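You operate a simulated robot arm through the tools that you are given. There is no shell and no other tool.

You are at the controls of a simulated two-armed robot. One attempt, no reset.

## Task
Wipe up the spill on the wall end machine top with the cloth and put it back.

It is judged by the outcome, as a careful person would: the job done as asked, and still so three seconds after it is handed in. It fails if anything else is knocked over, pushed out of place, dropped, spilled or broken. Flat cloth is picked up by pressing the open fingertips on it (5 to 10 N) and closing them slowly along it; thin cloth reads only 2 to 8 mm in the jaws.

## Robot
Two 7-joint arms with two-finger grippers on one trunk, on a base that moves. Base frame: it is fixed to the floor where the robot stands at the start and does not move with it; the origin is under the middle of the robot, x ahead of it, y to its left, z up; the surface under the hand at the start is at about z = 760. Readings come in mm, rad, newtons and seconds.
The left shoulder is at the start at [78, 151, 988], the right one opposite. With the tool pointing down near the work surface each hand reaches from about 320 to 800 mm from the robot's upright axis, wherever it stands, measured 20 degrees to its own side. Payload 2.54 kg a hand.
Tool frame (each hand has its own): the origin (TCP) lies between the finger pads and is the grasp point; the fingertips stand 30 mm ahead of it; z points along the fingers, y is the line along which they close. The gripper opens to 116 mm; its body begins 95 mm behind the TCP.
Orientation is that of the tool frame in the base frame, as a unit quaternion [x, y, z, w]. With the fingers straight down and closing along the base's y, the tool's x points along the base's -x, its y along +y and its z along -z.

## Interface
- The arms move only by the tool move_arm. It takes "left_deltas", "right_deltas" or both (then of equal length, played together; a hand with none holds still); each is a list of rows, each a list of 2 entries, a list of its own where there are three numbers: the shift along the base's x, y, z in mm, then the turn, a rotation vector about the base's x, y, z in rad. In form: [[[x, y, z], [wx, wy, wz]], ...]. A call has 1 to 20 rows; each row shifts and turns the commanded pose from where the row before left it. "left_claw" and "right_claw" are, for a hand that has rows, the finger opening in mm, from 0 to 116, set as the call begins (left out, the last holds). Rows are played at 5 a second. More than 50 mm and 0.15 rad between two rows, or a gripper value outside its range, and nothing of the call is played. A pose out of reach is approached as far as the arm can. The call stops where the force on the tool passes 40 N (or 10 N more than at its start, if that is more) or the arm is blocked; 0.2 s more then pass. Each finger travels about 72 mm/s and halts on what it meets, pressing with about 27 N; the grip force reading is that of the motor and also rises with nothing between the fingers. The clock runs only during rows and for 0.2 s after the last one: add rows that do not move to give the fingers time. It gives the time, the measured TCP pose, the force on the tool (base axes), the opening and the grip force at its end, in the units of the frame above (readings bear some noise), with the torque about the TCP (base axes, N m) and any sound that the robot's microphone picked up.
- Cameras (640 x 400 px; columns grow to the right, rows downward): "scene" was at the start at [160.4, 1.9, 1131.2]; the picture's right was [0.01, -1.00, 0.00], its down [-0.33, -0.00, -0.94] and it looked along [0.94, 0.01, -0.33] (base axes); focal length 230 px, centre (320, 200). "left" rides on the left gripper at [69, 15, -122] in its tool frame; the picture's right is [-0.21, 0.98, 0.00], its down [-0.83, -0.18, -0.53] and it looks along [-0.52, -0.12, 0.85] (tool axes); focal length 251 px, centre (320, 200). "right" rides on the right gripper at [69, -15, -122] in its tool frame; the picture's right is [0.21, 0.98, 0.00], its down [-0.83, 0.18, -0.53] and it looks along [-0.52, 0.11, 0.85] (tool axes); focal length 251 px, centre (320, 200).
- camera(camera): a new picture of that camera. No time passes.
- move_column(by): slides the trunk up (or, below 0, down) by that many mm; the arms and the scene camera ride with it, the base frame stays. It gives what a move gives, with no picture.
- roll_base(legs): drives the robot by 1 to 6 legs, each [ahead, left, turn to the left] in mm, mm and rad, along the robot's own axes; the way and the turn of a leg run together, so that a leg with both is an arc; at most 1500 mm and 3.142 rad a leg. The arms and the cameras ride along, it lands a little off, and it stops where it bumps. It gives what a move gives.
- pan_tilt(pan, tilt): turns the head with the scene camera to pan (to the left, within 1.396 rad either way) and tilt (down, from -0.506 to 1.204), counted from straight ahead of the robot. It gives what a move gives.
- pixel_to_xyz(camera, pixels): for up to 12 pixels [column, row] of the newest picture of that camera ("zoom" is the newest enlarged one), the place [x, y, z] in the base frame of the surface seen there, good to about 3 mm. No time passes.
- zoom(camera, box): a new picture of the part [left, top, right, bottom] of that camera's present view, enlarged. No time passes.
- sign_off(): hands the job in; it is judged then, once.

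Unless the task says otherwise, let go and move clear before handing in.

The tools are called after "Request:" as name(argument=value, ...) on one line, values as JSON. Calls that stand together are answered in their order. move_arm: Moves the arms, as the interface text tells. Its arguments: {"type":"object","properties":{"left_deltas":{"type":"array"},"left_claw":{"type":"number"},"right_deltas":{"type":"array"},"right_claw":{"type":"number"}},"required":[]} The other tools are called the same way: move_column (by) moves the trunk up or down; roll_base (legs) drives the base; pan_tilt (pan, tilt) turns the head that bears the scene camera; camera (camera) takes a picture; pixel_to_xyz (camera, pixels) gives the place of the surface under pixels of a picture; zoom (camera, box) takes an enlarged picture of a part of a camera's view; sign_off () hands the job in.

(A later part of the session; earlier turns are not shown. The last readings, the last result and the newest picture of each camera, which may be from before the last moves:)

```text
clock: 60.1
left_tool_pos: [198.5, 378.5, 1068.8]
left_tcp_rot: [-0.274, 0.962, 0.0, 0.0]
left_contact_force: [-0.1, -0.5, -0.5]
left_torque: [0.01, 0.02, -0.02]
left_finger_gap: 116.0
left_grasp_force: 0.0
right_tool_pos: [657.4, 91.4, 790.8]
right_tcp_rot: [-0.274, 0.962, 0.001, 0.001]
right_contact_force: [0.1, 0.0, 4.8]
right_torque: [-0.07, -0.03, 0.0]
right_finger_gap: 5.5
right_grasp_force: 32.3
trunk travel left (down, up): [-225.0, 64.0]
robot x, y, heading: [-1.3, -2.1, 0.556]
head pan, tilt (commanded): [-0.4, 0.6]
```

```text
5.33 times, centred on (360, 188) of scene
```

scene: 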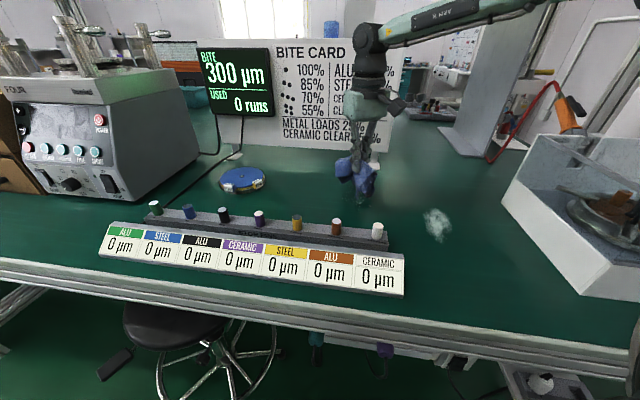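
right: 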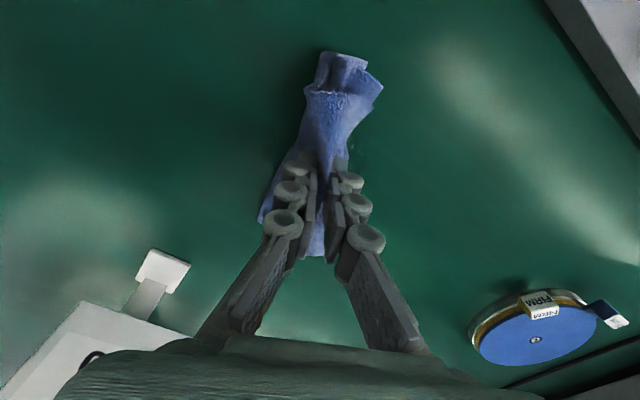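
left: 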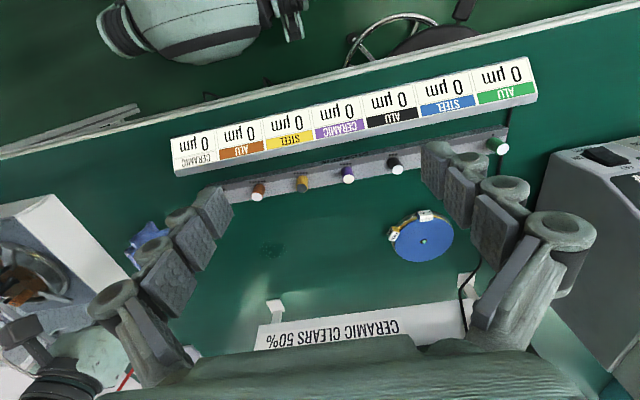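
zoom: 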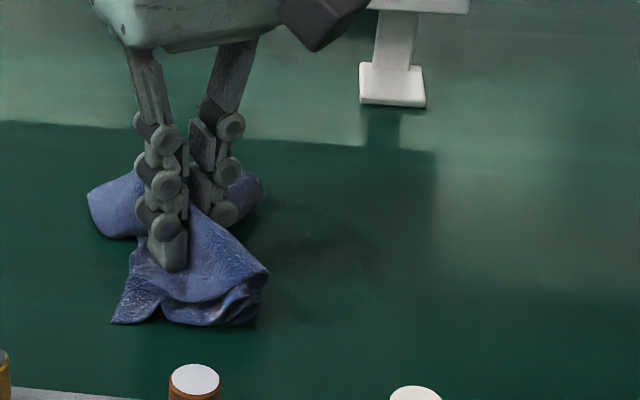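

The residue is thinner now, with some left around zoom (320, 240). I'll continue with the next two strokes further out.

Request:
move_arm(right_deltas=[[[13, 0, -0.5], [0, 0, 0]], [[0, -16, 0], [0, 0, 0]], [[0, -16, 0], [0, 0, 0]], [[0, -16, 0], [0, 0, 0]], [[0, -16, 0], [0, 0, 0]], [[0, -16, 0], [0, 0, 0]], [[0, -16, 0], [0, 0, 0]], [[0, -16, 0], [0, 0, 0]], [[13, 0, 0], [0, 0, 0]], [[0, 16, 0], [0, 0, 0]], [[0, 16, 0], [0, 0, 0]], [[0, 16, 0], [0, 0, 0]], [[0, 16, 0], [0, 0, 0]], [[0, 16, 0], [0, 0, 0]], [[0, 16, 0], [0, 0, 0]], [[0, 16, 0], [0, 0, 0]], [[0, 0, 0], [0, 0, 0]]], right_claw=0)

Request:
zoom(camera="scene", box=[300, 150, 420, 225])

```text
clock: 63.7
left_tool_pos: [200.6, 377.7, 1068.6]
left_tcp_rot: [-0.274, 0.962, -0.001, 0.0]
left_contact_force: [0.7, -0.1, -0.2]
left_torque: [-0.01, 0.0, 0.01]
left_finger_gap: 116.0
left_grasp_force: 0.1
right_tool_pos: [685.0, 90.3, 790.2]
right_tcp_rot: [-0.274, 0.962, 0.001, 0.0]
right_contact_force: [-1.5, 1.2, 9.1]
right_torque: [0.17, 0.14, 0.0]
right_finger_gap: 4.3
right_grasp_force: 30.8
trunk travel left (down, up): [-225.0, 64.0]
robot x, y, heading: [1.9, 2.1, 0.556]
head pan, tilt (commanded): [-0.4, 0.6]
```

```text
5.33 times, centred on (360, 188) of scene
```

zoom: 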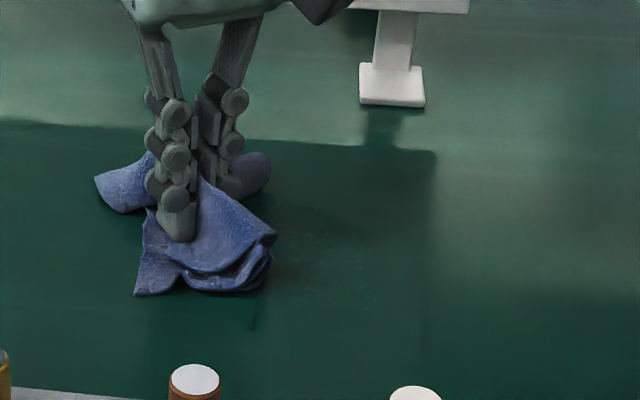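

Much cleaner; a faint trace may remain around zoom (330, 270) and at (255, 315). I'll do two more strokes further out and return across the middle.

Request:
move_arm(right_deltas=[[[14, 0, 0], [0, 0, 0]], [[0, -16, 0], [0, 0, 0]], [[0, -16, 0], [0, 0, 0]], [[0, -16, 0], [0, 0, 0]], [[0, -16, 0], [0, 0, 0]], [[0, -16, 0], [0, 0, 0]], [[0, -16, 0], [0, 0, 0]], [[0, -16, 0], [0, 0, 0]], [[12, 0, 0], [0, 0, 0]], [[0, 16, 0], [0, 0, 0]], [[0, 16, 0], [0, 0, 0]], [[0, 16, 0], [0, 0, 0]], [[0, 16, 0], [0, 0, 0]], [[0, 16, 0], [0, 0, 0]], [[0, 16, 0], [0, 0, 0]], [[0, 16, 0], [0, 0, 0]], [[0, 0, 0], [0, 0, 0]]], right_claw=0)

Request:
zoom(camera="scene", box=[300, 150, 420, 225])

Request:
camera(camera="right")

```text
clock: 67.3
left_tool_pos: [198.2, 379.0, 1068.4]
left_tcp_rot: [-0.275, 0.961, -0.001, 0.001]
left_contact_force: [-0.6, -0.2, -0.4]
left_torque: [-0.03, -0.04, 0.02]
left_finger_gap: 115.8
left_grasp_force: 0.0
right_tool_pos: [708.9, 91.3, 790.2]
right_tcp_rot: [-0.274, 0.962, 0.001, 0.001]
right_contact_force: [-1.1, -0.8, 18.2]
right_torque: [0.37, 0.22, 0.01]
right_finger_gap: 3.0
right_grasp_force: 26.1
trunk travel left (down, up): [-225.0, 64.0]
robot x, y, heading: [-2.5, -1.2, 0.556]
head pan, tilt (commanded): [-0.4, 0.6]
```

```text
5.33 times, centred on (360, 188) of scene
```

zoom: 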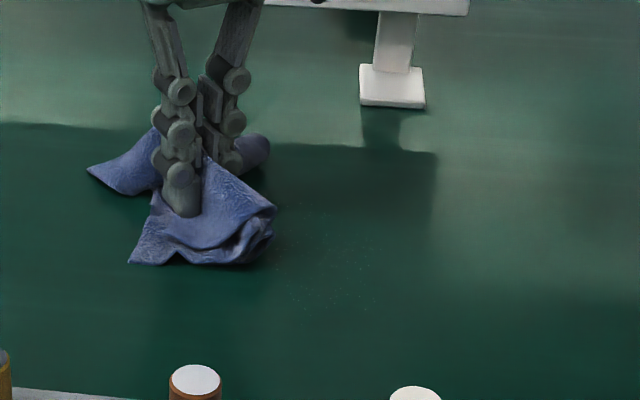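

```text
taken
```

right: 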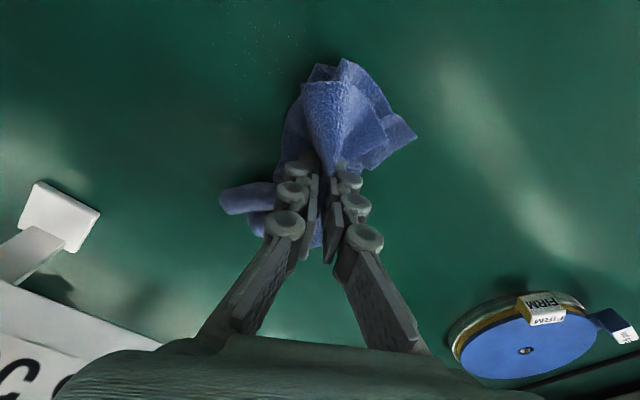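

Only faint specks remain, around zoom (330, 275) and right-camera (265, 45). I'll lift the cloth and view the area without it.

Request:
move_arm(right_deltas=[[[0, 0, 20], [0, 0, 0]], [[0, 0, 30], [0, 0, 0]], [[0, 0, 30], [0, 0, 0]], [[0, 20, 0], [0, 0, 0]], [[0, 0, 0], [0, 0, 0]]], right_claw=0)

Request:
zoom(camera="scene", box=[300, 150, 420, 225])

Request:
zoom(camera="scene", box=[325, 175, 405, 225])

Request:
camera(camera="right")

```text
clock: 68.5
left_tool_pos: [200.0, 377.9, 1068.5]
left_tcp_rot: [-0.274, 0.962, 0.001, -0.001]
left_contact_force: [-0.1, -0.6, -0.4]
left_torque: [-0.01, 0.0, 0.01]
left_finger_gap: 116.0
left_grasp_force: 0.1
right_tool_pos: [709.6, 108.5, 868.2]
right_tcp_rot: [-0.274, 0.962, -0.001, 0.0]
right_contact_force: [0.1, -0.2, -1.4]
right_torque: [-0.01, 0.02, -0.06]
right_finger_gap: 5.6
right_grasp_force: 28.1
trunk travel left (down, up): [-225.0, 64.0]
robot x, y, heading: [-4.3, 0.7, 0.557]
head pan, tilt (commanded): [-0.4, 0.6]
```

```text
5.33 times, centred on (360, 188) of scene
```

zoom: 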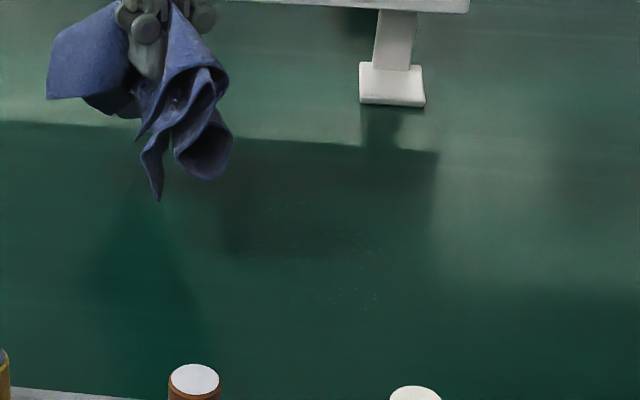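

```text
8.00 times, centred on (365, 200) of scene
```

zoom: 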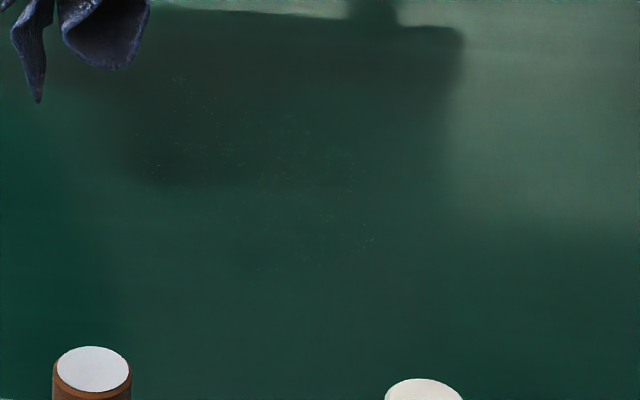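

```text
taken
```

right: 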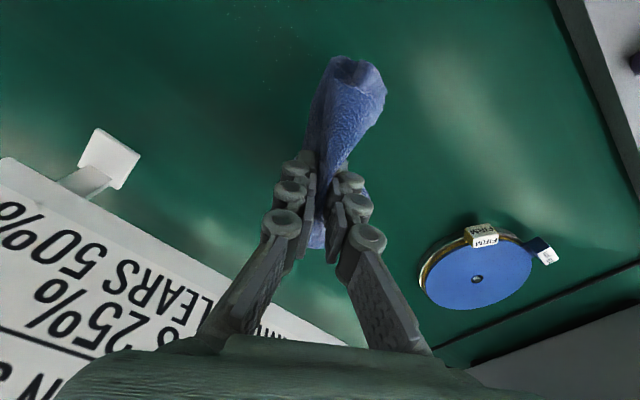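

The puddle is nearly gone; only tiny specks are left in zoom region (150–375, 75–270). I'll locate these and wipe once more over that area.

Request:
zoom(camera="scene", box=[325, 175, 405, 225])

Request:
pixel_to_xyz(camera="zoom", pixels=[[150, 165], [175, 80], [290, 115], [290, 270], [370, 240], [350, 165], [230, 200]])

```text
8.00 times, centred on (365, 200) of scene
```

zoom: 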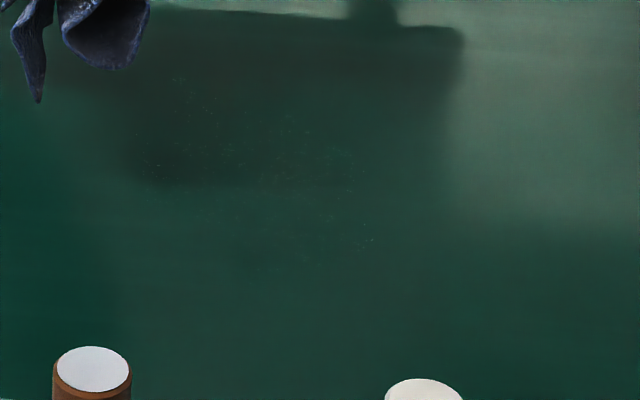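

```text
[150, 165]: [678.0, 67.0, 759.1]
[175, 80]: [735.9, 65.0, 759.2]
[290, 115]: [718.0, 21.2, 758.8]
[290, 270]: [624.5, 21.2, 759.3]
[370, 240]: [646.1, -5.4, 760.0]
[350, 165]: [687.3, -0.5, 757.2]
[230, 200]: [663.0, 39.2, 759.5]
```

Specks span x 625–735, y −5…67. I'll put the cloth down at the far-left corner and raster back toward the near side.

Request:
move_arm(right_deltas=[[[10, -10, -25], [0, 0, 0]], [[10, -10, -25], [0, 0, 0]], [[0, -5, -15], [0, 0, 0]], [[0, 0, -8], [0, 0, 0]], [[0, 0, 0], [0, 0, 0]]], right_claw=0)

Request:
move_arm(right_deltas=[[[0, 0, -2], [0, 0, 0]], [[0, 0, 0], [0, 0, 0]]], right_claw=0)

```text
clock: 69.7
left_tool_pos: [198.9, 378.9, 1068.8]
left_tcp_rot: [-0.275, 0.962, 0.001, 0.0]
left_contact_force: [0.3, -0.4, -0.5]
left_torque: [0.05, 0.01, -0.01]
left_finger_gap: 116.0
left_grasp_force: 0.1
right_tool_pos: [731.3, 85.9, 796.8]
right_tcp_rot: [-0.274, 0.962, 0.001, 0.001]
right_contact_force: [-0.8, -0.3, 2.5]
right_torque: [-0.02, 0.03, 0.02]
right_finger_gap: 4.7
right_grasp_force: 23.8
trunk travel left (down, up): [-225.0, 64.0]
robot x, y, heading: [-0.4, -0.9, 0.555]
head pan, tilt (commanded): [-0.4, 0.6]
```

```text
clock: 70.3
left_tool_pos: [199.4, 378.5, 1068.9]
left_tcp_rot: [-0.273, 0.962, 0.0, 0.0]
left_contact_force: [-0.3, 0.0, -0.2]
left_torque: [0.0, 0.0, 0.01]
left_finger_gap: 115.8
left_grasp_force: 0.0
right_tool_pos: [730.2, 86.0, 793.7]
right_tcp_rot: [-0.274, 0.962, 0.0, 0.0]
right_contact_force: [0.1, -0.1, 4.9]
right_torque: [0.02, 0.0, 0.03]
right_finger_gap: 2.4
right_grasp_force: 23.3
trunk travel left (down, up): [-225.0, 64.0]
robot x, y, heading: [0.7, -3.9, 0.555]
head pan, tilt (commanded): [-0.4, 0.6]
```

Request:
move_arm(right_deltas=[[[0, -16, -0.5], [0, 0, 0]], [[0, -16, 0], [0, 0, 0]], [[0, -16, 0], [0, 0, 0]], [[0, -16, 0], [0, 0, 0]], [[0, -16, 0], [0, 0, 0]], [[0, -16, 0], [0, 0, 0]], [[-14, -4, -0.5], [0, 0, 0]], [[0, 16, 0], [0, 0, 0]], [[0, 16, 0], [0, 0, 0]], [[0, 16, 0], [0, 0, 0]], [[0, 16, 0], [0, 0, 0]], [[0, 16, 0], [0, 0, 0]], [[0, 16, 0], [0, 0, 0]], [[-14, 0, 0], [0, 0, 0]]], right_claw=0)

Request:
move_arm(right_deltas=[[[0, -16, -0.5], [0, 0, 0]], [[0, -16, 0], [0, 0, 0]], [[0, -16, 0], [0, 0, 0]], [[0, -16, 0], [0, 0, 0]], [[0, -16, 0], [0, 0, 0]], [[0, -16, 0], [0, 0, 0]], [[-14, -4, 0], [0, 0, 0]], [[0, 16, 0], [0, 0, 0]], [[0, 16, 0], [0, 0, 0]], [[0, 16, 0], [0, 0, 0]], [[0, 16, 0], [0, 0, 0]], [[0, 16, 0], [0, 0, 0]], [[0, 16, 0], [0, 0, 0]], [[-14, 0, 0], [0, 0, 0]]], right_claw=0)

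Request:
zoom(camera="scene", box=[300, 150, 420, 225])

```text
clock: 73.3
left_tool_pos: [200.3, 378.9, 1069.6]
left_tcp_rot: [-0.274, 0.962, 0.0, 0.001]
left_contact_force: [0.2, 0.7, 0.3]
left_torque: [0.0, -0.01, 0.03]
left_finger_gap: 115.9
left_grasp_force: 0.1
right_tool_pos: [703.8, 81.8, 792.2]
right_tcp_rot: [-0.275, 0.962, 0.0, 0.001]
right_contact_force: [0.1, 0.0, 4.6]
right_torque: [0.3, 0.12, -0.03]
right_finger_gap: 2.0
right_grasp_force: 24.1
trunk travel left (down, up): [-225.0, 64.0]
robot x, y, heading: [-2.6, -2.7, 0.556]
head pan, tilt (commanded): [-0.4, 0.6]
```

```text
clock: 76.3
left_tool_pos: [199.7, 378.7, 1068.8]
left_tcp_rot: [-0.274, 0.962, 0.0, 0.0]
left_contact_force: [0.2, 0.4, -0.1]
left_torque: [0.0, 0.02, 0.01]
left_finger_gap: 116.2
left_grasp_force: 0.1
right_tool_pos: [675.6, 77.3, 793.3]
right_tcp_rot: [-0.275, 0.962, 0.0, 0.001]
right_contact_force: [0.4, 0.9, -0.4]
right_torque: [-0.26, -0.07, -0.02]
right_finger_gap: 5.6
right_grasp_force: 33.4
trunk travel left (down, up): [-225.0, 64.0]
robot x, y, heading: [-1.1, -1.6, 0.558]
head pan, tilt (commanded): [-0.4, 0.6]
```

```text
5.33 times, centred on (360, 188) of scene
```

zoom: 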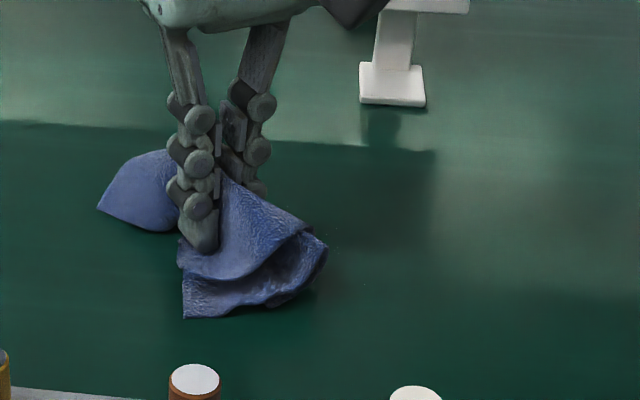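

Nearly spotless; the force has faded, so I'll press 2 mm more and finish the near half.

Request:
move_arm(right_deltas=[[[0, 0, -2], [0, 0, 0]], [[0, -16, -0.5], [0, 0, 0]], [[0, -16, 0], [0, 0, 0]], [[0, -16, 0], [0, 0, 0]], [[0, -16, 0], [0, 0, 0]], [[0, -16, 0], [0, 0, 0]], [[0, -16, 0], [0, 0, 0]], [[-14, -4, 0], [0, 0, 0]], [[0, 16, 0], [0, 0, 0]], [[0, 16, 0], [0, 0, 0]], [[0, 16, 0], [0, 0, 0]], [[0, 16, 0], [0, 0, 0]], [[0, 16, 0], [0, 0, 0]], [[0, 16, 0], [0, 0, 0]], [[-14, 0, 0], [0, 0, 0]]], right_claw=0)

Request:
move_arm(right_deltas=[[[0, -16, -0.5], [0, 0, 0]], [[0, -16, 0], [0, 0, 0]], [[0, -16, 0], [0, 0, 0]], [[0, -16, 0], [0, 0, 0]], [[0, -16, 0], [0, 0, 0]], [[0, -16, 0], [0, 0, 0]], [[-12, -4, 0], [0, 0, 0]], [[0, 16, 0], [0, 0, 0]], [[0, 16, 0], [0, 0, 0]], [[0, 16, 0], [0, 0, 0]], [[0, 16, 0], [0, 0, 0]], [[0, 16, 0], [0, 0, 0]], [[0, 16, 0], [0, 0, 0]], [[0, 0, 0], [0, 0, 0]]], right_claw=0)

Request:
zoom(camera="scene", box=[300, 150, 420, 225])

```text
clock: 79.5
left_tool_pos: [199.8, 378.6, 1069.6]
left_tcp_rot: [-0.274, 0.962, 0.0, 0.0]
left_contact_force: [-0.2, -0.1, 0.2]
left_torque: [0.02, -0.03, 0.01]
left_finger_gap: 116.1
left_grasp_force: 0.2
right_tool_pos: [647.4, 74.5, 789.6]
right_tcp_rot: [-0.274, 0.962, 0.001, 0.002]
right_contact_force: [0.0, -1.3, 7.2]
right_torque: [0.01, -0.02, -0.06]
right_finger_gap: 2.5
right_grasp_force: 22.6
trunk travel left (down, up): [-225.0, 64.0]
robot x, y, heading: [0.9, 3.0, 0.557]
head pan, tilt (commanded): [-0.4, 0.6]
```

```text
clock: 82.5
left_tool_pos: [198.7, 378.6, 1068.0]
left_tcp_rot: [-0.275, 0.962, -0.001, 0.0]
left_contact_force: [0.2, -0.7, 0.5]
left_torque: [0.01, 0.0, -0.02]
left_finger_gap: 115.9
left_grasp_force: 0.0
right_tool_pos: [634.9, 70.4, 790.1]
right_tcp_rot: [-0.273, 0.962, 0.0, 0.0]
right_contact_force: [0.8, -0.4, 6.7]
right_torque: [-0.04, 0.01, -0.06]
right_finger_gap: 4.4
right_grasp_force: 24.6
trunk travel left (down, up): [-225.0, 64.0]
robot x, y, heading: [-1.1, 2.1, 0.552]
head pan, tilt (commanded): [-0.4, 0.6]
```

```text
5.33 times, centred on (360, 188) of scene
```

zoom: 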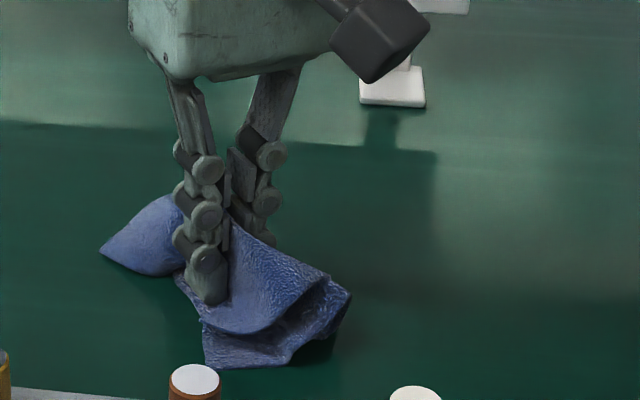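

No visible trace now. I'll lift the cloth and verify the area from above.

Request:
move_arm(right_deltas=[[[5, 0, 20], [0, 0, 0]], [[5, 0, 30], [0, 0, 0]], [[5, 0, 35], [0, 0, 0]], [[5, 0, 35], [0, 0, 0]], [[0, 0, 0], [0, 0, 0]]], right_claw=0)

Request:
zoom(camera="scene", box=[300, 150, 420, 225])

Request:
zoom(camera="scene", box=[325, 175, 405, 225])

Request:
camera(camera="right")

Request:
camera(camera="scene")

```text
clock: 83.7
left_tool_pos: [199.7, 378.2, 1069.2]
left_tcp_rot: [-0.274, 0.962, 0.0, 0.0]
left_contact_force: [0.2, 0.6, -1.0]
left_torque: [0.04, -0.03, 0.02]
left_finger_gap: 115.8
left_grasp_force: 0.2
right_tool_pos: [654.2, 69.7, 909.2]
right_tcp_rot: [-0.273, 0.962, 0.0, 0.0]
right_contact_force: [0.4, 0.6, 2.2]
right_torque: [0.02, -0.02, 0.03]
right_finger_gap: 2.6
right_grasp_force: 22.6
trunk travel left (down, up): [-225.0, 64.0]
robot x, y, heading: [1.1, -0.8, 0.556]
head pan, tilt (commanded): [-0.4, 0.6]
```

```text
5.33 times, centred on (360, 188) of scene
```

zoom: 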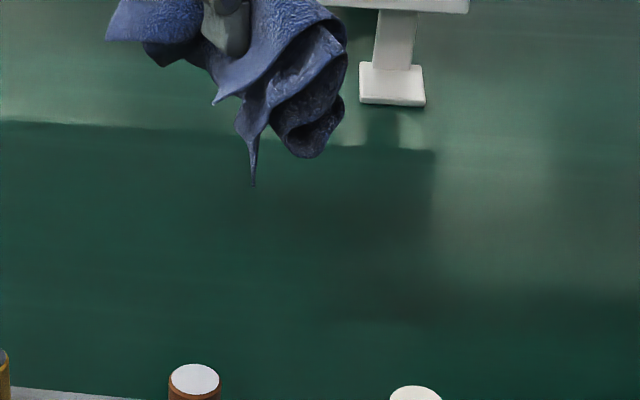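

```text
8.00 times, centred on (365, 200) of scene
```

zoom: 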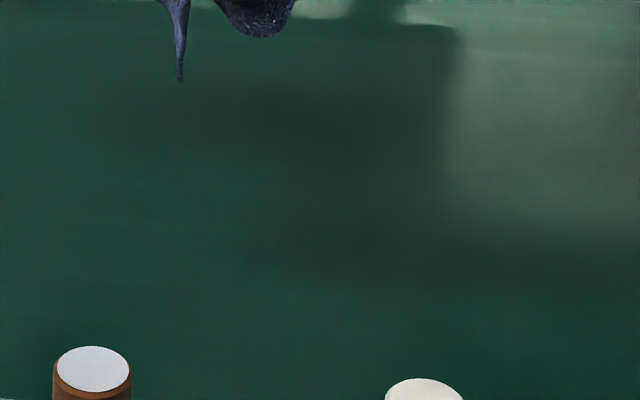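

```text
taken
```

right: 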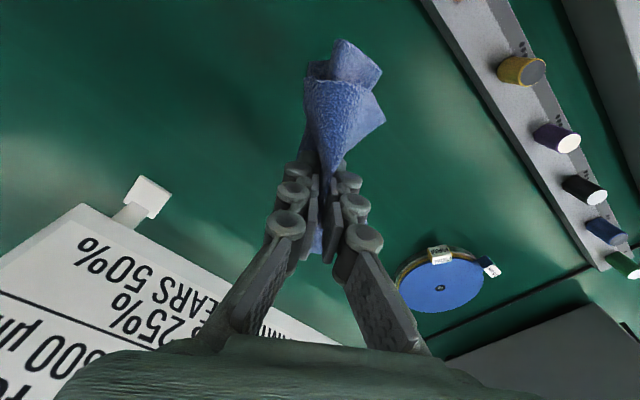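

```text
taken
```

scene: 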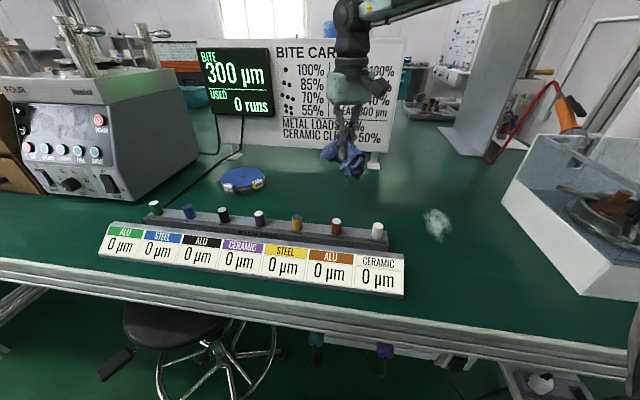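

The puddle is wiped away completely (clean zoom, no trace). Now I'll turn back to about heading 0.2, which brings the hand over the white patch at scene (438, 222), so that the cloth's spot can be wiped too.

Request:
roll_base(legs=[[0, 0, -0.356]])

Request:
pan_tilt(pan=-0.35, tilt=0.65)

Request:
camera(camera="scene")

Request:
camera(camera="right")

```text
clock: 85.3
left_tool_pos: [319.5, 285.7, 1068.1]
left_tcp_rot: [-0.098, 0.995, 0.0, 0.0]
left_contact_force: [0.7, -0.4, -0.1]
left_torque: [-0.01, -0.01, 0.01]
left_finger_gap: 116.1
left_grasp_force: 0.0
right_tool_pos: [637.5, -163.9, 909.7]
right_tcp_rot: [-0.099, 0.995, 0.0, 0.0]
right_contact_force: [-0.3, 1.4, 0.6]
right_torque: [-0.06, -0.05, 0.02]
right_finger_gap: 3.5
right_grasp_force: 30.4
trunk travel left (down, up): [-225.0, 64.0]
robot x, y, heading: [-0.8, 3.8, 0.197]
head pan, tilt (commanded): [-0.4, 0.6]
```

```text
clock: 85.9
left_tool_pos: [319.9, 284.6, 1069.4]
left_tcp_rot: [-0.099, 0.995, 0.001, 0.0]
left_contact_force: [0.4, -0.3, -0.1]
left_torque: [-0.01, -0.01, 0.0]
left_finger_gap: 115.5
left_grasp_force: 0.0
right_tool_pos: [637.8, -163.9, 909.4]
right_tcp_rot: [-0.099, 0.995, 0.0, 0.0]
right_contact_force: [0.0, 0.2, -0.6]
right_torque: [-0.01, -0.04, 0.01]
right_finger_gap: 4.5
right_grasp_force: 24.1
trunk travel left (down, up): [-225.0, 64.0]
robot x, y, heading: [0.6, -2.1, 0.196]
head pan, tilt (commanded): [-0.351, 0.649]
```

```text
taken
```

scene: 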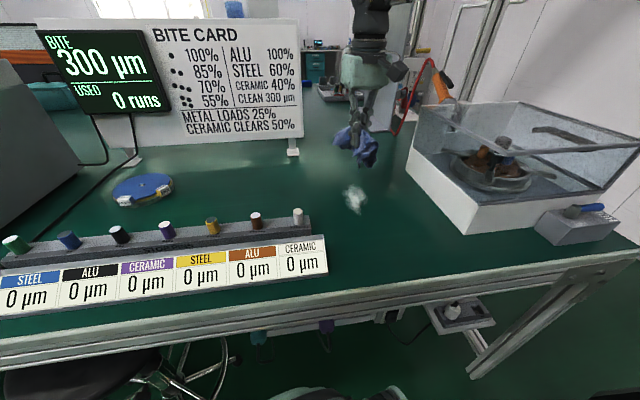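

```text
taken
```

right: 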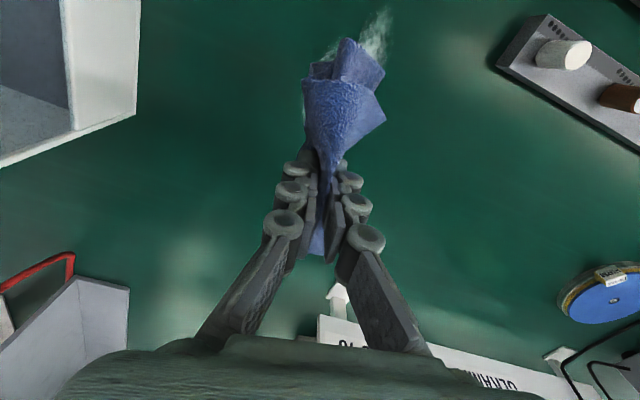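

The hand is at (638, −164, 909), beside the white patch at scene (355, 198). I'll move to its far-left corner and lower the cloth onto the bench.

Request:
move_arm(right_deltas=[[[10, 14, -20], [0, 0, 0]], [[10, 14, -25], [0, 0, 0]], [[10, 14, -25], [0, 0, 0]], [[0, 0, -25], [0, 0, 0]], [[0, 0, -15], [0, 0, 0]], [[0, 0, -5], [0, 0, 0]], [[0, 0, 0], [0, 0, 0]]], right_claw=0)

Request:
move_arm(right_deltas=[[[0, 0, -2], [0, 0, 0]], [[0, 0, 0], [0, 0, 0]]], right_claw=0)

```text
clock: 87.5
left_tool_pos: [319.2, 285.1, 1068.2]
left_tcp_rot: [-0.098, 0.995, -0.001, -0.001]
left_contact_force: [-0.8, 0.2, -0.7]
left_torque: [0.04, -0.01, -0.01]
left_finger_gap: 115.8
left_grasp_force: 0.0
right_tool_pos: [669.2, -123.7, 794.8]
right_tcp_rot: [-0.098, 0.995, 0.0, 0.0]
right_contact_force: [-0.2, -0.6, 0.6]
right_torque: [-0.09, 0.0, -0.01]
right_finger_gap: 3.5
right_grasp_force: 24.3
trunk travel left (down, up): [-225.0, 64.0]
robot x, y, heading: [0.3, 0.9, 0.197]
head pan, tilt (commanded): [-0.351, 0.649]
```

```text
clock: 88.1
left_tool_pos: [318.5, 284.7, 1069.7]
left_tcp_rot: [-0.099, 0.995, 0.001, 0.0]
left_contact_force: [-0.8, -0.4, -1.0]
left_torque: [0.01, 0.03, -0.02]
left_finger_gap: 116.0
left_grasp_force: 0.0
right_tool_pos: [667.3, -122.6, 793.0]
right_tcp_rot: [-0.098, 0.995, -0.001, 0.002]
right_contact_force: [-0.8, 0.1, 2.0]
right_torque: [-0.04, -0.01, -0.02]
right_finger_gap: 5.5
right_grasp_force: 30.9
trunk travel left (down, up): [-225.0, 64.0]
robot x, y, heading: [-2.4, -2.9, 0.204]
head pan, tilt (commanded): [-0.351, 0.649]
```

Contact is 2 N; I'll press a little more and stroke along x toward the robot and back.

Request:
move_arm(right_deltas=[[[0, 0, -2], [0, 0, 0]], [[-16, 0, 0], [0, 0, 0]], [[-16, 0, 0], [0, 0, 0]], [[-16, 0, 0], [0, 0, 0]], [[-16, 0, 0], [0, 0, 0]], [[-16, 0, 0], [0, 0, 0]], [[-16, 0, 0], [0, 0, 0]], [[-16, 0, 0], [0, 0, 0]], [[-16, 0, 0], [0, 0, 0]], [[-16, 0, 0], [0, 0, 0]], [[0, -14, 0], [0, 0, 0]], [[0, 0, 0], [0, 0, 0]]], right_claw=0)

Request:
zoom(camera="scene", box=[280, 140, 440, 240])

```text
clock: 90.7
left_tool_pos: [320.0, 284.4, 1068.6]
left_tcp_rot: [-0.098, 0.995, 0.0, -0.001]
left_contact_force: [-0.7, 0.0, 0.7]
left_torque: [0.01, 0.01, -0.02]
left_finger_gap: 115.9
left_grasp_force: 0.0
right_tool_pos: [523.3, -135.5, 790.3]
right_tcp_rot: [-0.099, 0.995, 0.0, 0.0]
right_contact_force: [0.0, 0.9, 11.5]
right_torque: [0.23, 0.16, -0.04]
right_finger_gap: 5.3
right_grasp_force: 28.9
trunk travel left (down, up): [-225.0, 64.0]
robot x, y, heading: [-2.9, -1.0, 0.195]
head pan, tilt (commanded): [-0.351, 0.649]
```

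```text
4.00 times, centred on (360, 190) of scene
```

zoom: 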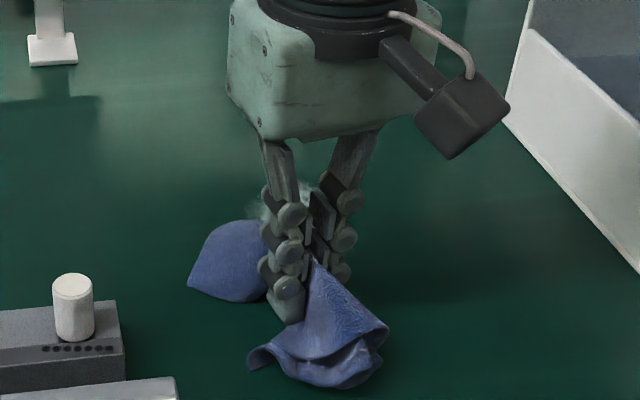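

The cloth is sweeping well (11.5 N). I'll continue: stroke out, step right, stroke back.

Request:
move_arm(right_deltas=[[[16, 0, 0.5], [0, 0, 0]], [[16, 0, 0], [0, 0, 0]], [[16, 0, 0], [0, 0, 0]], [[16, 0, 0], [0, 0, 0]], [[16, 0, 0], [0, 0, 0]], [[16, 0, 0], [0, 0, 0]], [[16, 0, 0], [0, 0, 0]], [[16, 0, 0], [0, 0, 0]], [[16, 0, 0], [0, 0, 0]], [[0, -14, 0], [0, 0, 0]], [[-16, 0, 0], [0, 0, 0]], [[-16, 0, 0], [0, 0, 0]], [[-16, 0, 0], [0, 0, 0]], [[-16, 0, 0], [0, 0, 0]], [[-16, 0, 0], [0, 0, 0]], [[-16, 0, 0], [0, 0, 0]], [[-16, 0, 0], [0, 0, 0]], [[-16, 0, 0], [0, 0, 0]], [[-16, 0, 0], [0, 0, 0]], [[0, 0, 0], [0, 0, 0]]], right_claw=0)

Request:
zoom(camera="scene", box=[280, 140, 440, 240])

Request:
camera(camera="right")

```text
clock: 94.9
left_tool_pos: [319.7, 284.3, 1068.3]
left_tcp_rot: [-0.098, 0.995, 0.0, 0.0]
left_contact_force: [-0.6, 0.2, 0.1]
left_torque: [0.0, -0.06, 0.0]
left_finger_gap: 115.9
left_grasp_force: 0.1
right_tool_pos: [521.7, -149.6, 789.9]
right_tcp_rot: [-0.099, 0.995, 0.0, 0.0]
right_contact_force: [0.1, -0.3, 8.3]
right_torque: [0.11, -0.05, 0.04]
right_finger_gap: 2.6
right_grasp_force: 23.6
trunk travel left (down, up): [-225.0, 64.0]
robot x, y, heading: [-1.0, 3.0, 0.196]
head pan, tilt (commanded): [-0.351, 0.649]
```

```text
4.00 times, centred on (360, 190) of scene
```

zoom: 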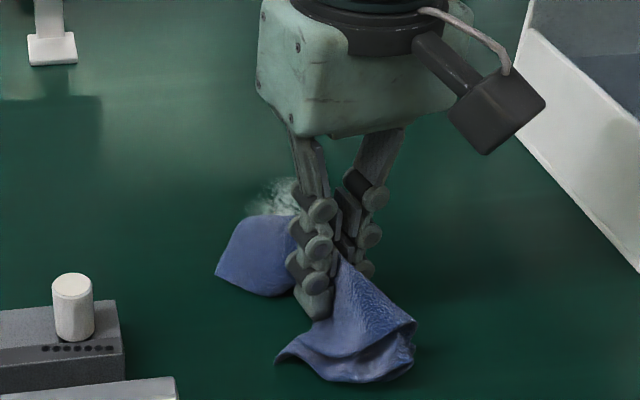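

```text
taken
```

right: 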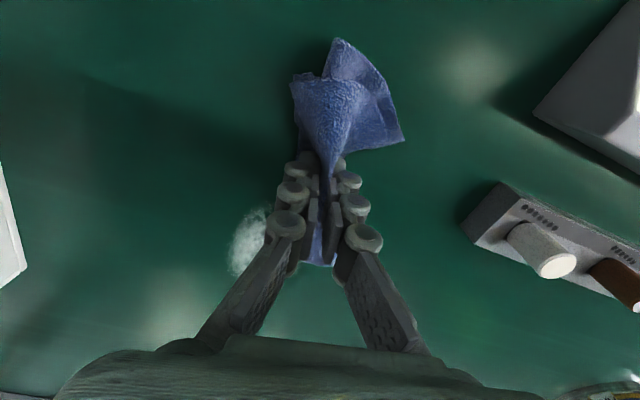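

White remains at right-camera (250, 240), i.e. further right/far. I'll measure it and continue with strokes there.

Request:
pixel_to_xyz(camera="right", pixels=[[250, 240], [235, 275], [258, 212], [232, 250], [268, 230]])

Request:
move_arm(right_deltas=[[[0, -14, 0], [0, 0, 0]], [[16, 0, 0], [0, 0, 0]], [[16, 0, 0], [0, 0, 0]], [[16, 0, 0], [0, 0, 0]], [[16, 0, 0], [0, 0, 0]], [[16, 0, 0], [0, 0, 0]], [[16, 0, 0], [0, 0, 0]], [[16, 0, 0], [0, 0, 0]], [[16, 0, 0], [0, 0, 0]], [[16, 0, 0], [0, 0, 0]], [[0, -14, 0], [0, 0, 0]], [[-16, 0, 0], [0, 0, 0]], [[-16, 0, 0], [0, 0, 0]], [[-16, 0, 0], [0, 0, 0]], [[-16, 0, 0], [0, 0, 0]], [[-16, 0, 0], [0, 0, 0]], [[-16, 0, 0], [0, 0, 0]], [[-16, 0, 0], [0, 0, 0]], [[-16, 0, 0], [0, 0, 0]], [[-16, 0, 0], [0, 0, 0]]], right_claw=0)

Request:
zoom(camera="scene", box=[280, 140, 440, 240])

Request:
camera(camera="right")

```text
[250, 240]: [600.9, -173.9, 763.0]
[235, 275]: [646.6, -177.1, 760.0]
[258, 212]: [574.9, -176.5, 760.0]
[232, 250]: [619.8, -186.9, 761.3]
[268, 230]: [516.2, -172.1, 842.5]
```

```text
clock: 99.1
left_tool_pos: [318.8, 284.3, 1068.8]
left_tcp_rot: [-0.099, 0.995, 0.0, 0.0]
left_contact_force: [0.2, 0.5, -0.9]
left_torque: [0.01, 0.02, 0.0]
left_finger_gap: 115.9
left_grasp_force: 0.2
right_tool_pos: [520.9, -178.4, 789.4]
right_tcp_rot: [-0.1, 0.995, 0.0, 0.0]
right_contact_force: [1.2, 0.5, 10.3]
right_torque: [0.05, -0.01, 0.0]
right_finger_gap: 2.9
right_grasp_force: 24.0
trunk travel left (down, up): [-225.0, 64.0]
robot x, y, heading: [-1.0, 1.5, 0.198]
head pan, tilt (commanded): [-0.351, 0.649]
```

```text
4.00 times, centred on (360, 190) of scene
```

zoom: 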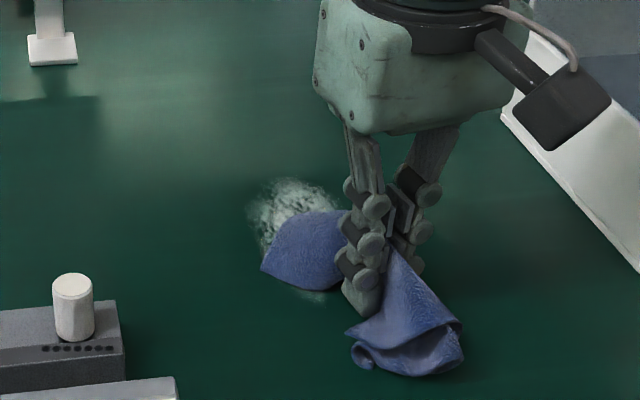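

```text
taken
```

right: 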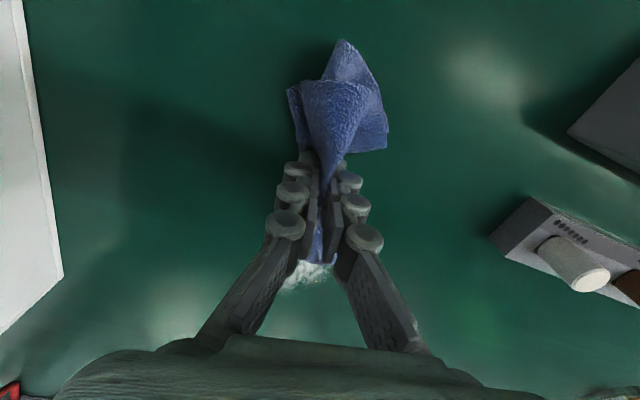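

White still shows at zoom (295, 210). I'll lift the cloth and see how much has changed.

Request:
move_arm(right_deltas=[[[0, 0, 20], [0, 0, 0]], [[0, -10, 30], [0, 0, 0]], [[0, -15, 35], [0, 0, 0]], [[0, -15, 25], [0, 0, 0]], [[0, 0, 0], [0, 0, 0]]], right_claw=0)

Request:
zoom(camera="scene", box=[280, 140, 440, 240])

Request:
zoom(camera="scene", box=[320, 170, 400, 220])

```text
clock: 100.3
left_tool_pos: [319.5, 283.9, 1067.9]
left_tcp_rot: [-0.098, 0.995, 0.0, 0.0]
left_contact_force: [0.1, -0.5, -0.7]
left_torque: [0.02, -0.02, 0.01]
left_finger_gap: 116.0
left_grasp_force: 0.0
right_tool_pos: [523.2, -219.7, 902.1]
right_tcp_rot: [-0.098, 0.995, 0.0, -0.001]
right_contact_force: [-1.6, 0.3, 3.0]
right_torque: [0.39, 0.01, 0.05]
right_finger_gap: 2.2
right_grasp_force: 22.8
trunk travel left (down, up): [-225.0, 64.0]
robot x, y, heading: [3.0, -1.5, 0.199]
head pan, tilt (commanded): [-0.351, 0.649]
```

```text
4.00 times, centred on (360, 190) of scene
```

zoom: 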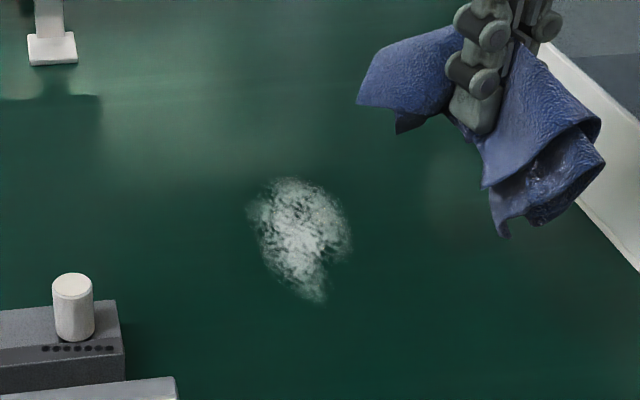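

```text
8.00 times, centred on (360, 195) of scene
```

zoom: 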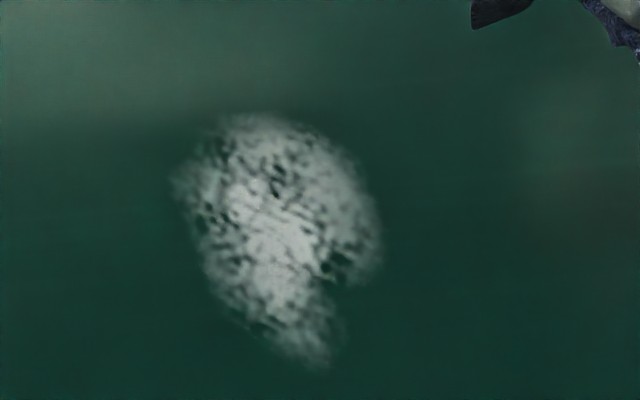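

The white patch is unchanged by the same wiping that removed the puddle, so it is a permanent mark on the bench, not a spill, and I'll leave it. Now I'll bring the cloth back over its original spot (593, −188) with its original yaw.

Request:
move_arm(right_deltas=[[[18, 8, 0], [0, 0, -0.05]], [[18, 8, 0], [0, 0, -0.05]], [[17, 8, 0], [0, 0, -0.05]], [[17, 8, 0], [0, 0, -0.05]], [[0, 0, 0], [0, 0, 0]]], right_claw=0)

Request:
camera(camera="scene")

Request:
zoom(camera="scene", box=[280, 100, 440, 200])

Request:
camera(camera="right")

```text
clock: 101.5
left_tool_pos: [319.6, 284.1, 1068.5]
left_tcp_rot: [-0.098, 0.995, 0.0, -0.001]
left_contact_force: [-0.2, 0.4, 0.3]
left_torque: [-0.01, 0.02, 0.01]
left_finger_gap: 116.0
left_grasp_force: 0.0
right_tool_pos: [594.0, -185.9, 899.4]
right_tcp_rot: [0.0, 1.0, 0.0, 0.001]
right_contact_force: [-0.4, 0.7, 2.4]
right_torque: [-0.01, 0.03, 0.03]
right_finger_gap: 3.4
right_grasp_force: 28.9
trunk travel left (down, up): [-225.0, 64.0]
robot x, y, heading: [-3.1, -0.4, 0.197]
head pan, tilt (commanded): [-0.351, 0.649]
```

```text
taken
```

scene: 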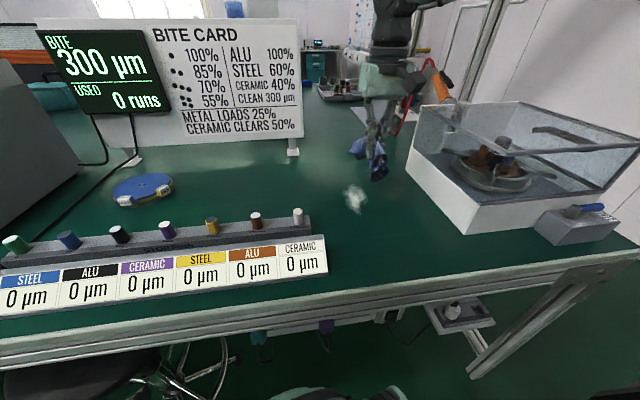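

```text
4.00 times, centred on (360, 150) of scene
```

zoom: 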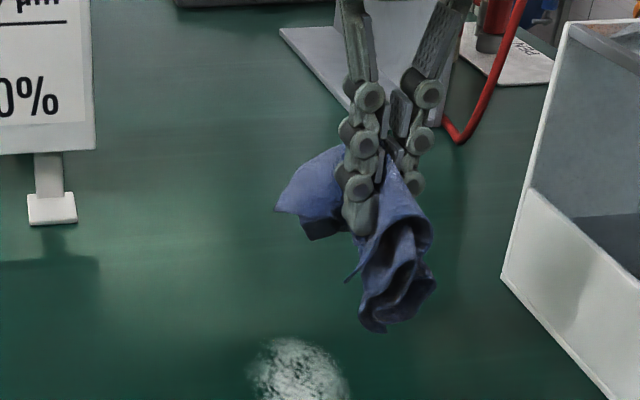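

```text
taken
```

right: 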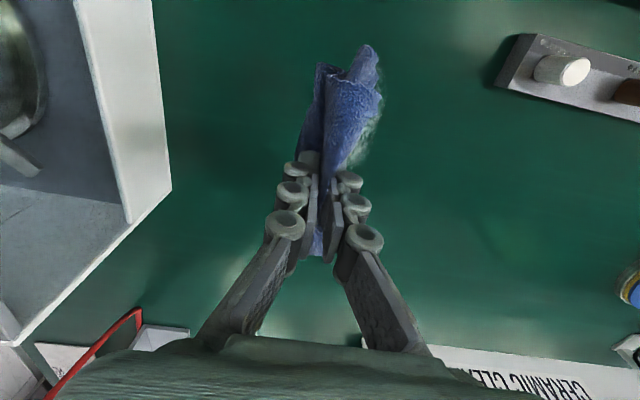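

The cloth hangs above its original spot. I'll lower it gently to near the bench.

Request:
move_arm(right_deltas=[[[0, 0, -20], [0, 0, 0]], [[0, 0, -20], [0, 0, 0]], [[0, 0, -20], [0, 0, 0]], [[0, 0, -20], [0, 0, 0]], [[0, 0, -15], [0, 0, 0]], [[0, 0, -8], [0, 0, 0]], [[0, 0, 0], [0, 0, 0]]], right_claw=0)

Request:
zoom(camera="scene", box=[300, 140, 440, 228])

Request:
camera(camera="right")

```text
clock: 103.1
left_tool_pos: [319.3, 284.7, 1068.5]
left_tcp_rot: [-0.099, 0.995, 0.0, 0.0]
left_contact_force: [0.2, 0.0, -0.1]
left_torque: [0.01, 0.0, 0.01]
left_finger_gap: 116.1
left_grasp_force: 0.1
right_tool_pos: [593.5, -185.8, 797.3]
right_tcp_rot: [0.001, 1.0, 0.0, 0.0]
right_contact_force: [0.4, 0.2, -1.2]
right_torque: [-0.03, 0.02, 0.02]
right_finger_gap: 5.5
right_grasp_force: 29.7
trunk travel left (down, up): [-225.0, 64.0]
robot x, y, heading: [0.0, 0.9, 0.201]
head pan, tilt (commanded): [-0.351, 0.649]
```

```text
4.55 times, centred on (370, 184) of scene
```

zoom: 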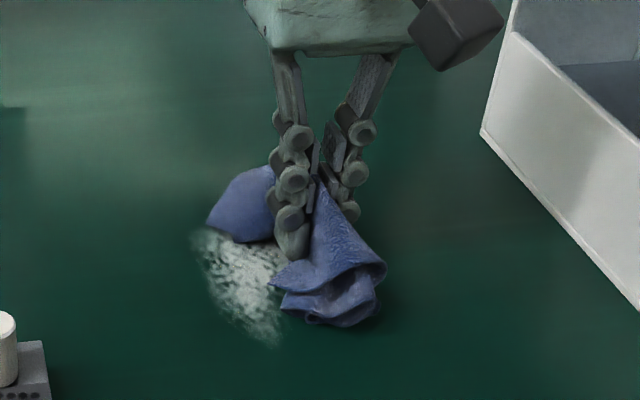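

```text
taken
```

right: 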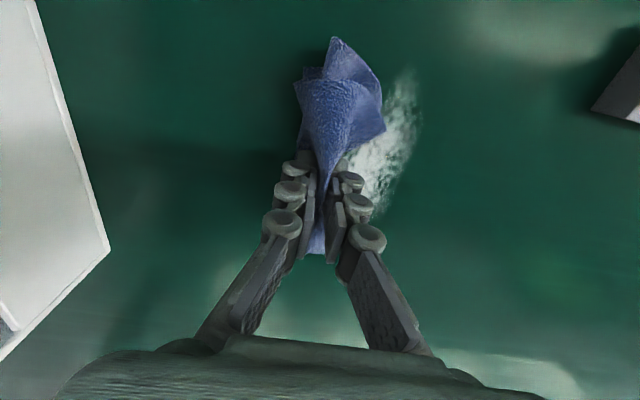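

The cloth is at its spot, somewhat bunched. I'll press lightly, then open the fingers slowly while staying in contact, reversing the pickup so it spreads out.

Request:
move_arm(right_deltas=[[[0, 0, -3], [0, 0, 0]], [[0, 0, -2], [0, 0, 0]], [[0, 0, 0], [0, 0, 0]]], right_claw=0)

Request:
move_arm(right_deltas=[[[0, 0, -0.5], [0, 0, 0]], [[0, 0, 0], [0, 0, 0]]], right_claw=10)

Request:
move_arm(right_deltas=[[[0, 0, -0.5], [0, 0, 0]], [[0, 0, 0], [0, 0, 0]]], right_claw=18)

Request:
zoom(camera="scene", box=[300, 140, 440, 228])

```text
clock: 103.9
left_tool_pos: [319.6, 285.4, 1068.7]
left_tcp_rot: [-0.098, 0.995, 0.0, 0.0]
left_contact_force: [0.2, 0.2, 0.4]
left_torque: [0.02, 0.02, 0.0]
left_finger_gap: 115.9
left_grasp_force: 0.1
right_tool_pos: [594.1, -185.6, 792.5]
right_tcp_rot: [0.001, 1.0, 0.0, 0.001]
right_contact_force: [-0.6, 0.3, 1.0]
right_torque: [0.0, 0.01, 0.01]
right_finger_gap: 4.9
right_grasp_force: 26.8
trunk travel left (down, up): [-225.0, 64.0]
robot x, y, heading: [-3.7, 0.1, 0.199]
head pan, tilt (commanded): [-0.351, 0.649]
```

```text
clock: 104.5
left_tool_pos: [319.5, 285.0, 1068.0]
left_tcp_rot: [-0.098, 0.995, 0.0, -0.001]
left_contact_force: [0.3, 0.8, 0.1]
left_torque: [0.01, 0.01, 0.01]
left_finger_gap: 115.7
left_grasp_force: 0.0
right_tool_pos: [592.1, -184.7, 791.4]
right_tcp_rot: [0.001, 1.0, 0.0, 0.0]
right_contact_force: [-0.2, -0.5, 0.7]
right_torque: [0.01, -0.01, 0.0]
right_finger_gap: 9.6
right_grasp_force: 0.0
trunk travel left (down, up): [-225.0, 64.0]
robot x, y, heading: [2.0, 0.0, 0.2]
head pan, tilt (commanded): [-0.351, 0.649]
```

```text
clock: 105.1
left_tool_pos: [319.6, 284.9, 1068.6]
left_tcp_rot: [-0.098, 0.995, 0.0, 0.0]
left_contact_force: [0.8, 1.1, 0.1]
left_torque: [0.01, 0.0, 0.0]
left_finger_gap: 115.9
left_grasp_force: 0.0
right_tool_pos: [593.9, -187.5, 790.9]
right_tcp_rot: [0.001, 1.0, -0.001, 0.0]
right_contact_force: [-1.4, -0.1, 3.2]
right_torque: [0.04, 0.01, 0.02]
right_finger_gap: 17.3
right_grasp_force: 0.1
trunk travel left (down, up): [-225.0, 64.0]
robot x, y, heading: [1.4, -1.0, 0.195]
head pan, tilt (commanded): [-0.351, 0.649]
```

```text
4.55 times, centred on (370, 184) of scene
```

zoom: 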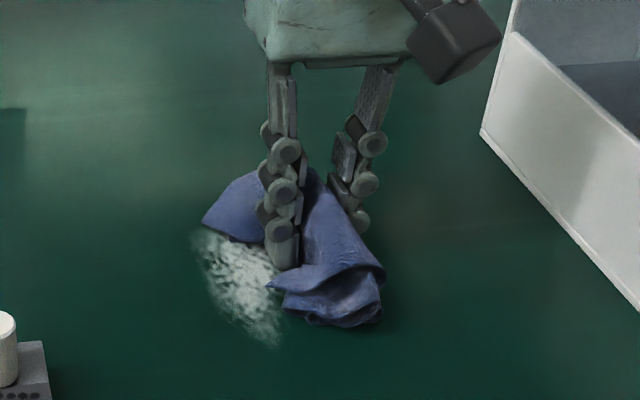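

Released, with the fingertips in light contact (3.2 N). I'll keep opening slowly to spread the bunch.

Request:
move_arm(right_deltas=[[[0, 0, -1], [0, 0, 0]], [[0, 0, 0], [0, 0, 0]]], right_claw=26)

Request:
move_arm(right_deltas=[[[0, 0, -0.8], [0, 0, 0]], [[0, 0, 0], [0, 0, 0]]], right_claw=34)

Request:
move_arm(right_deltas=[[[0, 0, -0.8], [0, 0, 0]], [[0, 0, 0], [0, 0, 0]]], right_claw=42)

Request:
zoom(camera="scene", box=[300, 140, 440, 228])

```text
clock: 105.7
left_tool_pos: [319.6, 284.1, 1069.9]
left_tcp_rot: [-0.099, 0.995, 0.0, 0.0]
left_contact_force: [-0.1, 0.0, 0.7]
left_torque: [0.0, 0.02, -0.02]
left_finger_gap: 115.7
left_grasp_force: 0.0
right_tool_pos: [593.2, -186.9, 791.0]
right_tcp_rot: [0.0, 1.0, 0.0, 0.002]
right_contact_force: [-0.4, -0.7, 10.0]
right_torque: [-0.09, 0.06, -0.02]
right_finger_gap: 26.8
right_grasp_force: 0.1
trunk travel left (down, up): [-225.0, 64.0]
robot x, y, heading: [0.1, -1.4, 0.2]
head pan, tilt (commanded): [-0.351, 0.649]
```

```text
clock: 106.3
left_tool_pos: [318.6, 283.9, 1068.5]
left_tcp_rot: [-0.098, 0.995, -0.001, 0.0]
left_contact_force: [-0.4, 0.3, -0.1]
left_torque: [0.0, -0.02, 0.01]
left_finger_gap: 116.0
left_grasp_force: 0.1
right_tool_pos: [593.9, -186.8, 790.5]
right_tcp_rot: [0.001, 1.0, 0.0, 0.001]
right_contact_force: [-1.1, 0.2, 7.0]
right_torque: [-0.09, 0.04, 0.0]
right_finger_gap: 34.6
right_grasp_force: 0.1
trunk travel left (down, up): [-225.0, 64.0]
robot x, y, heading: [0.7, -2.1, 0.198]
head pan, tilt (commanded): [-0.351, 0.649]
```

```text
clock: 106.9
left_tool_pos: [319.2, 284.3, 1069.5]
left_tcp_rot: [-0.098, 0.995, 0.001, 0.0]
left_contact_force: [0.9, 1.3, -0.2]
left_torque: [0.01, 0.01, 0.04]
left_finger_gap: 115.9
left_grasp_force: 0.0
right_tool_pos: [593.0, -185.4, 787.9]
right_tcp_rot: [0.001, 1.0, 0.0, 0.001]
right_contact_force: [-0.4, -0.1, 10.5]
right_torque: [0.03, 0.03, -0.01]
right_finger_gap: 43.7
right_grasp_force: 2.6
trunk travel left (down, up): [-225.0, 64.0]
robot x, y, heading: [0.6, 0.2, 0.201]
head pan, tilt (commanded): [-0.351, 0.649]
```

```text
4.55 times, centred on (370, 184) of scene
```

zoom: 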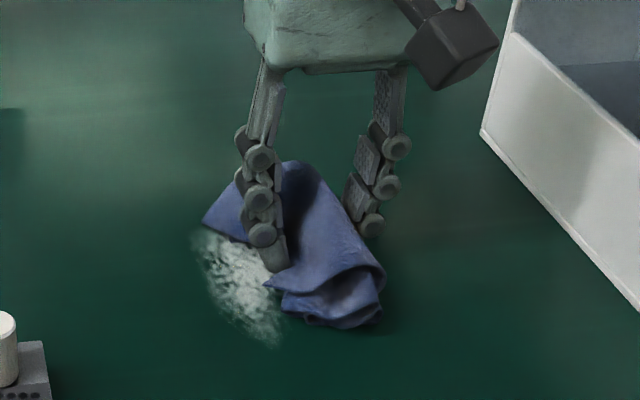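

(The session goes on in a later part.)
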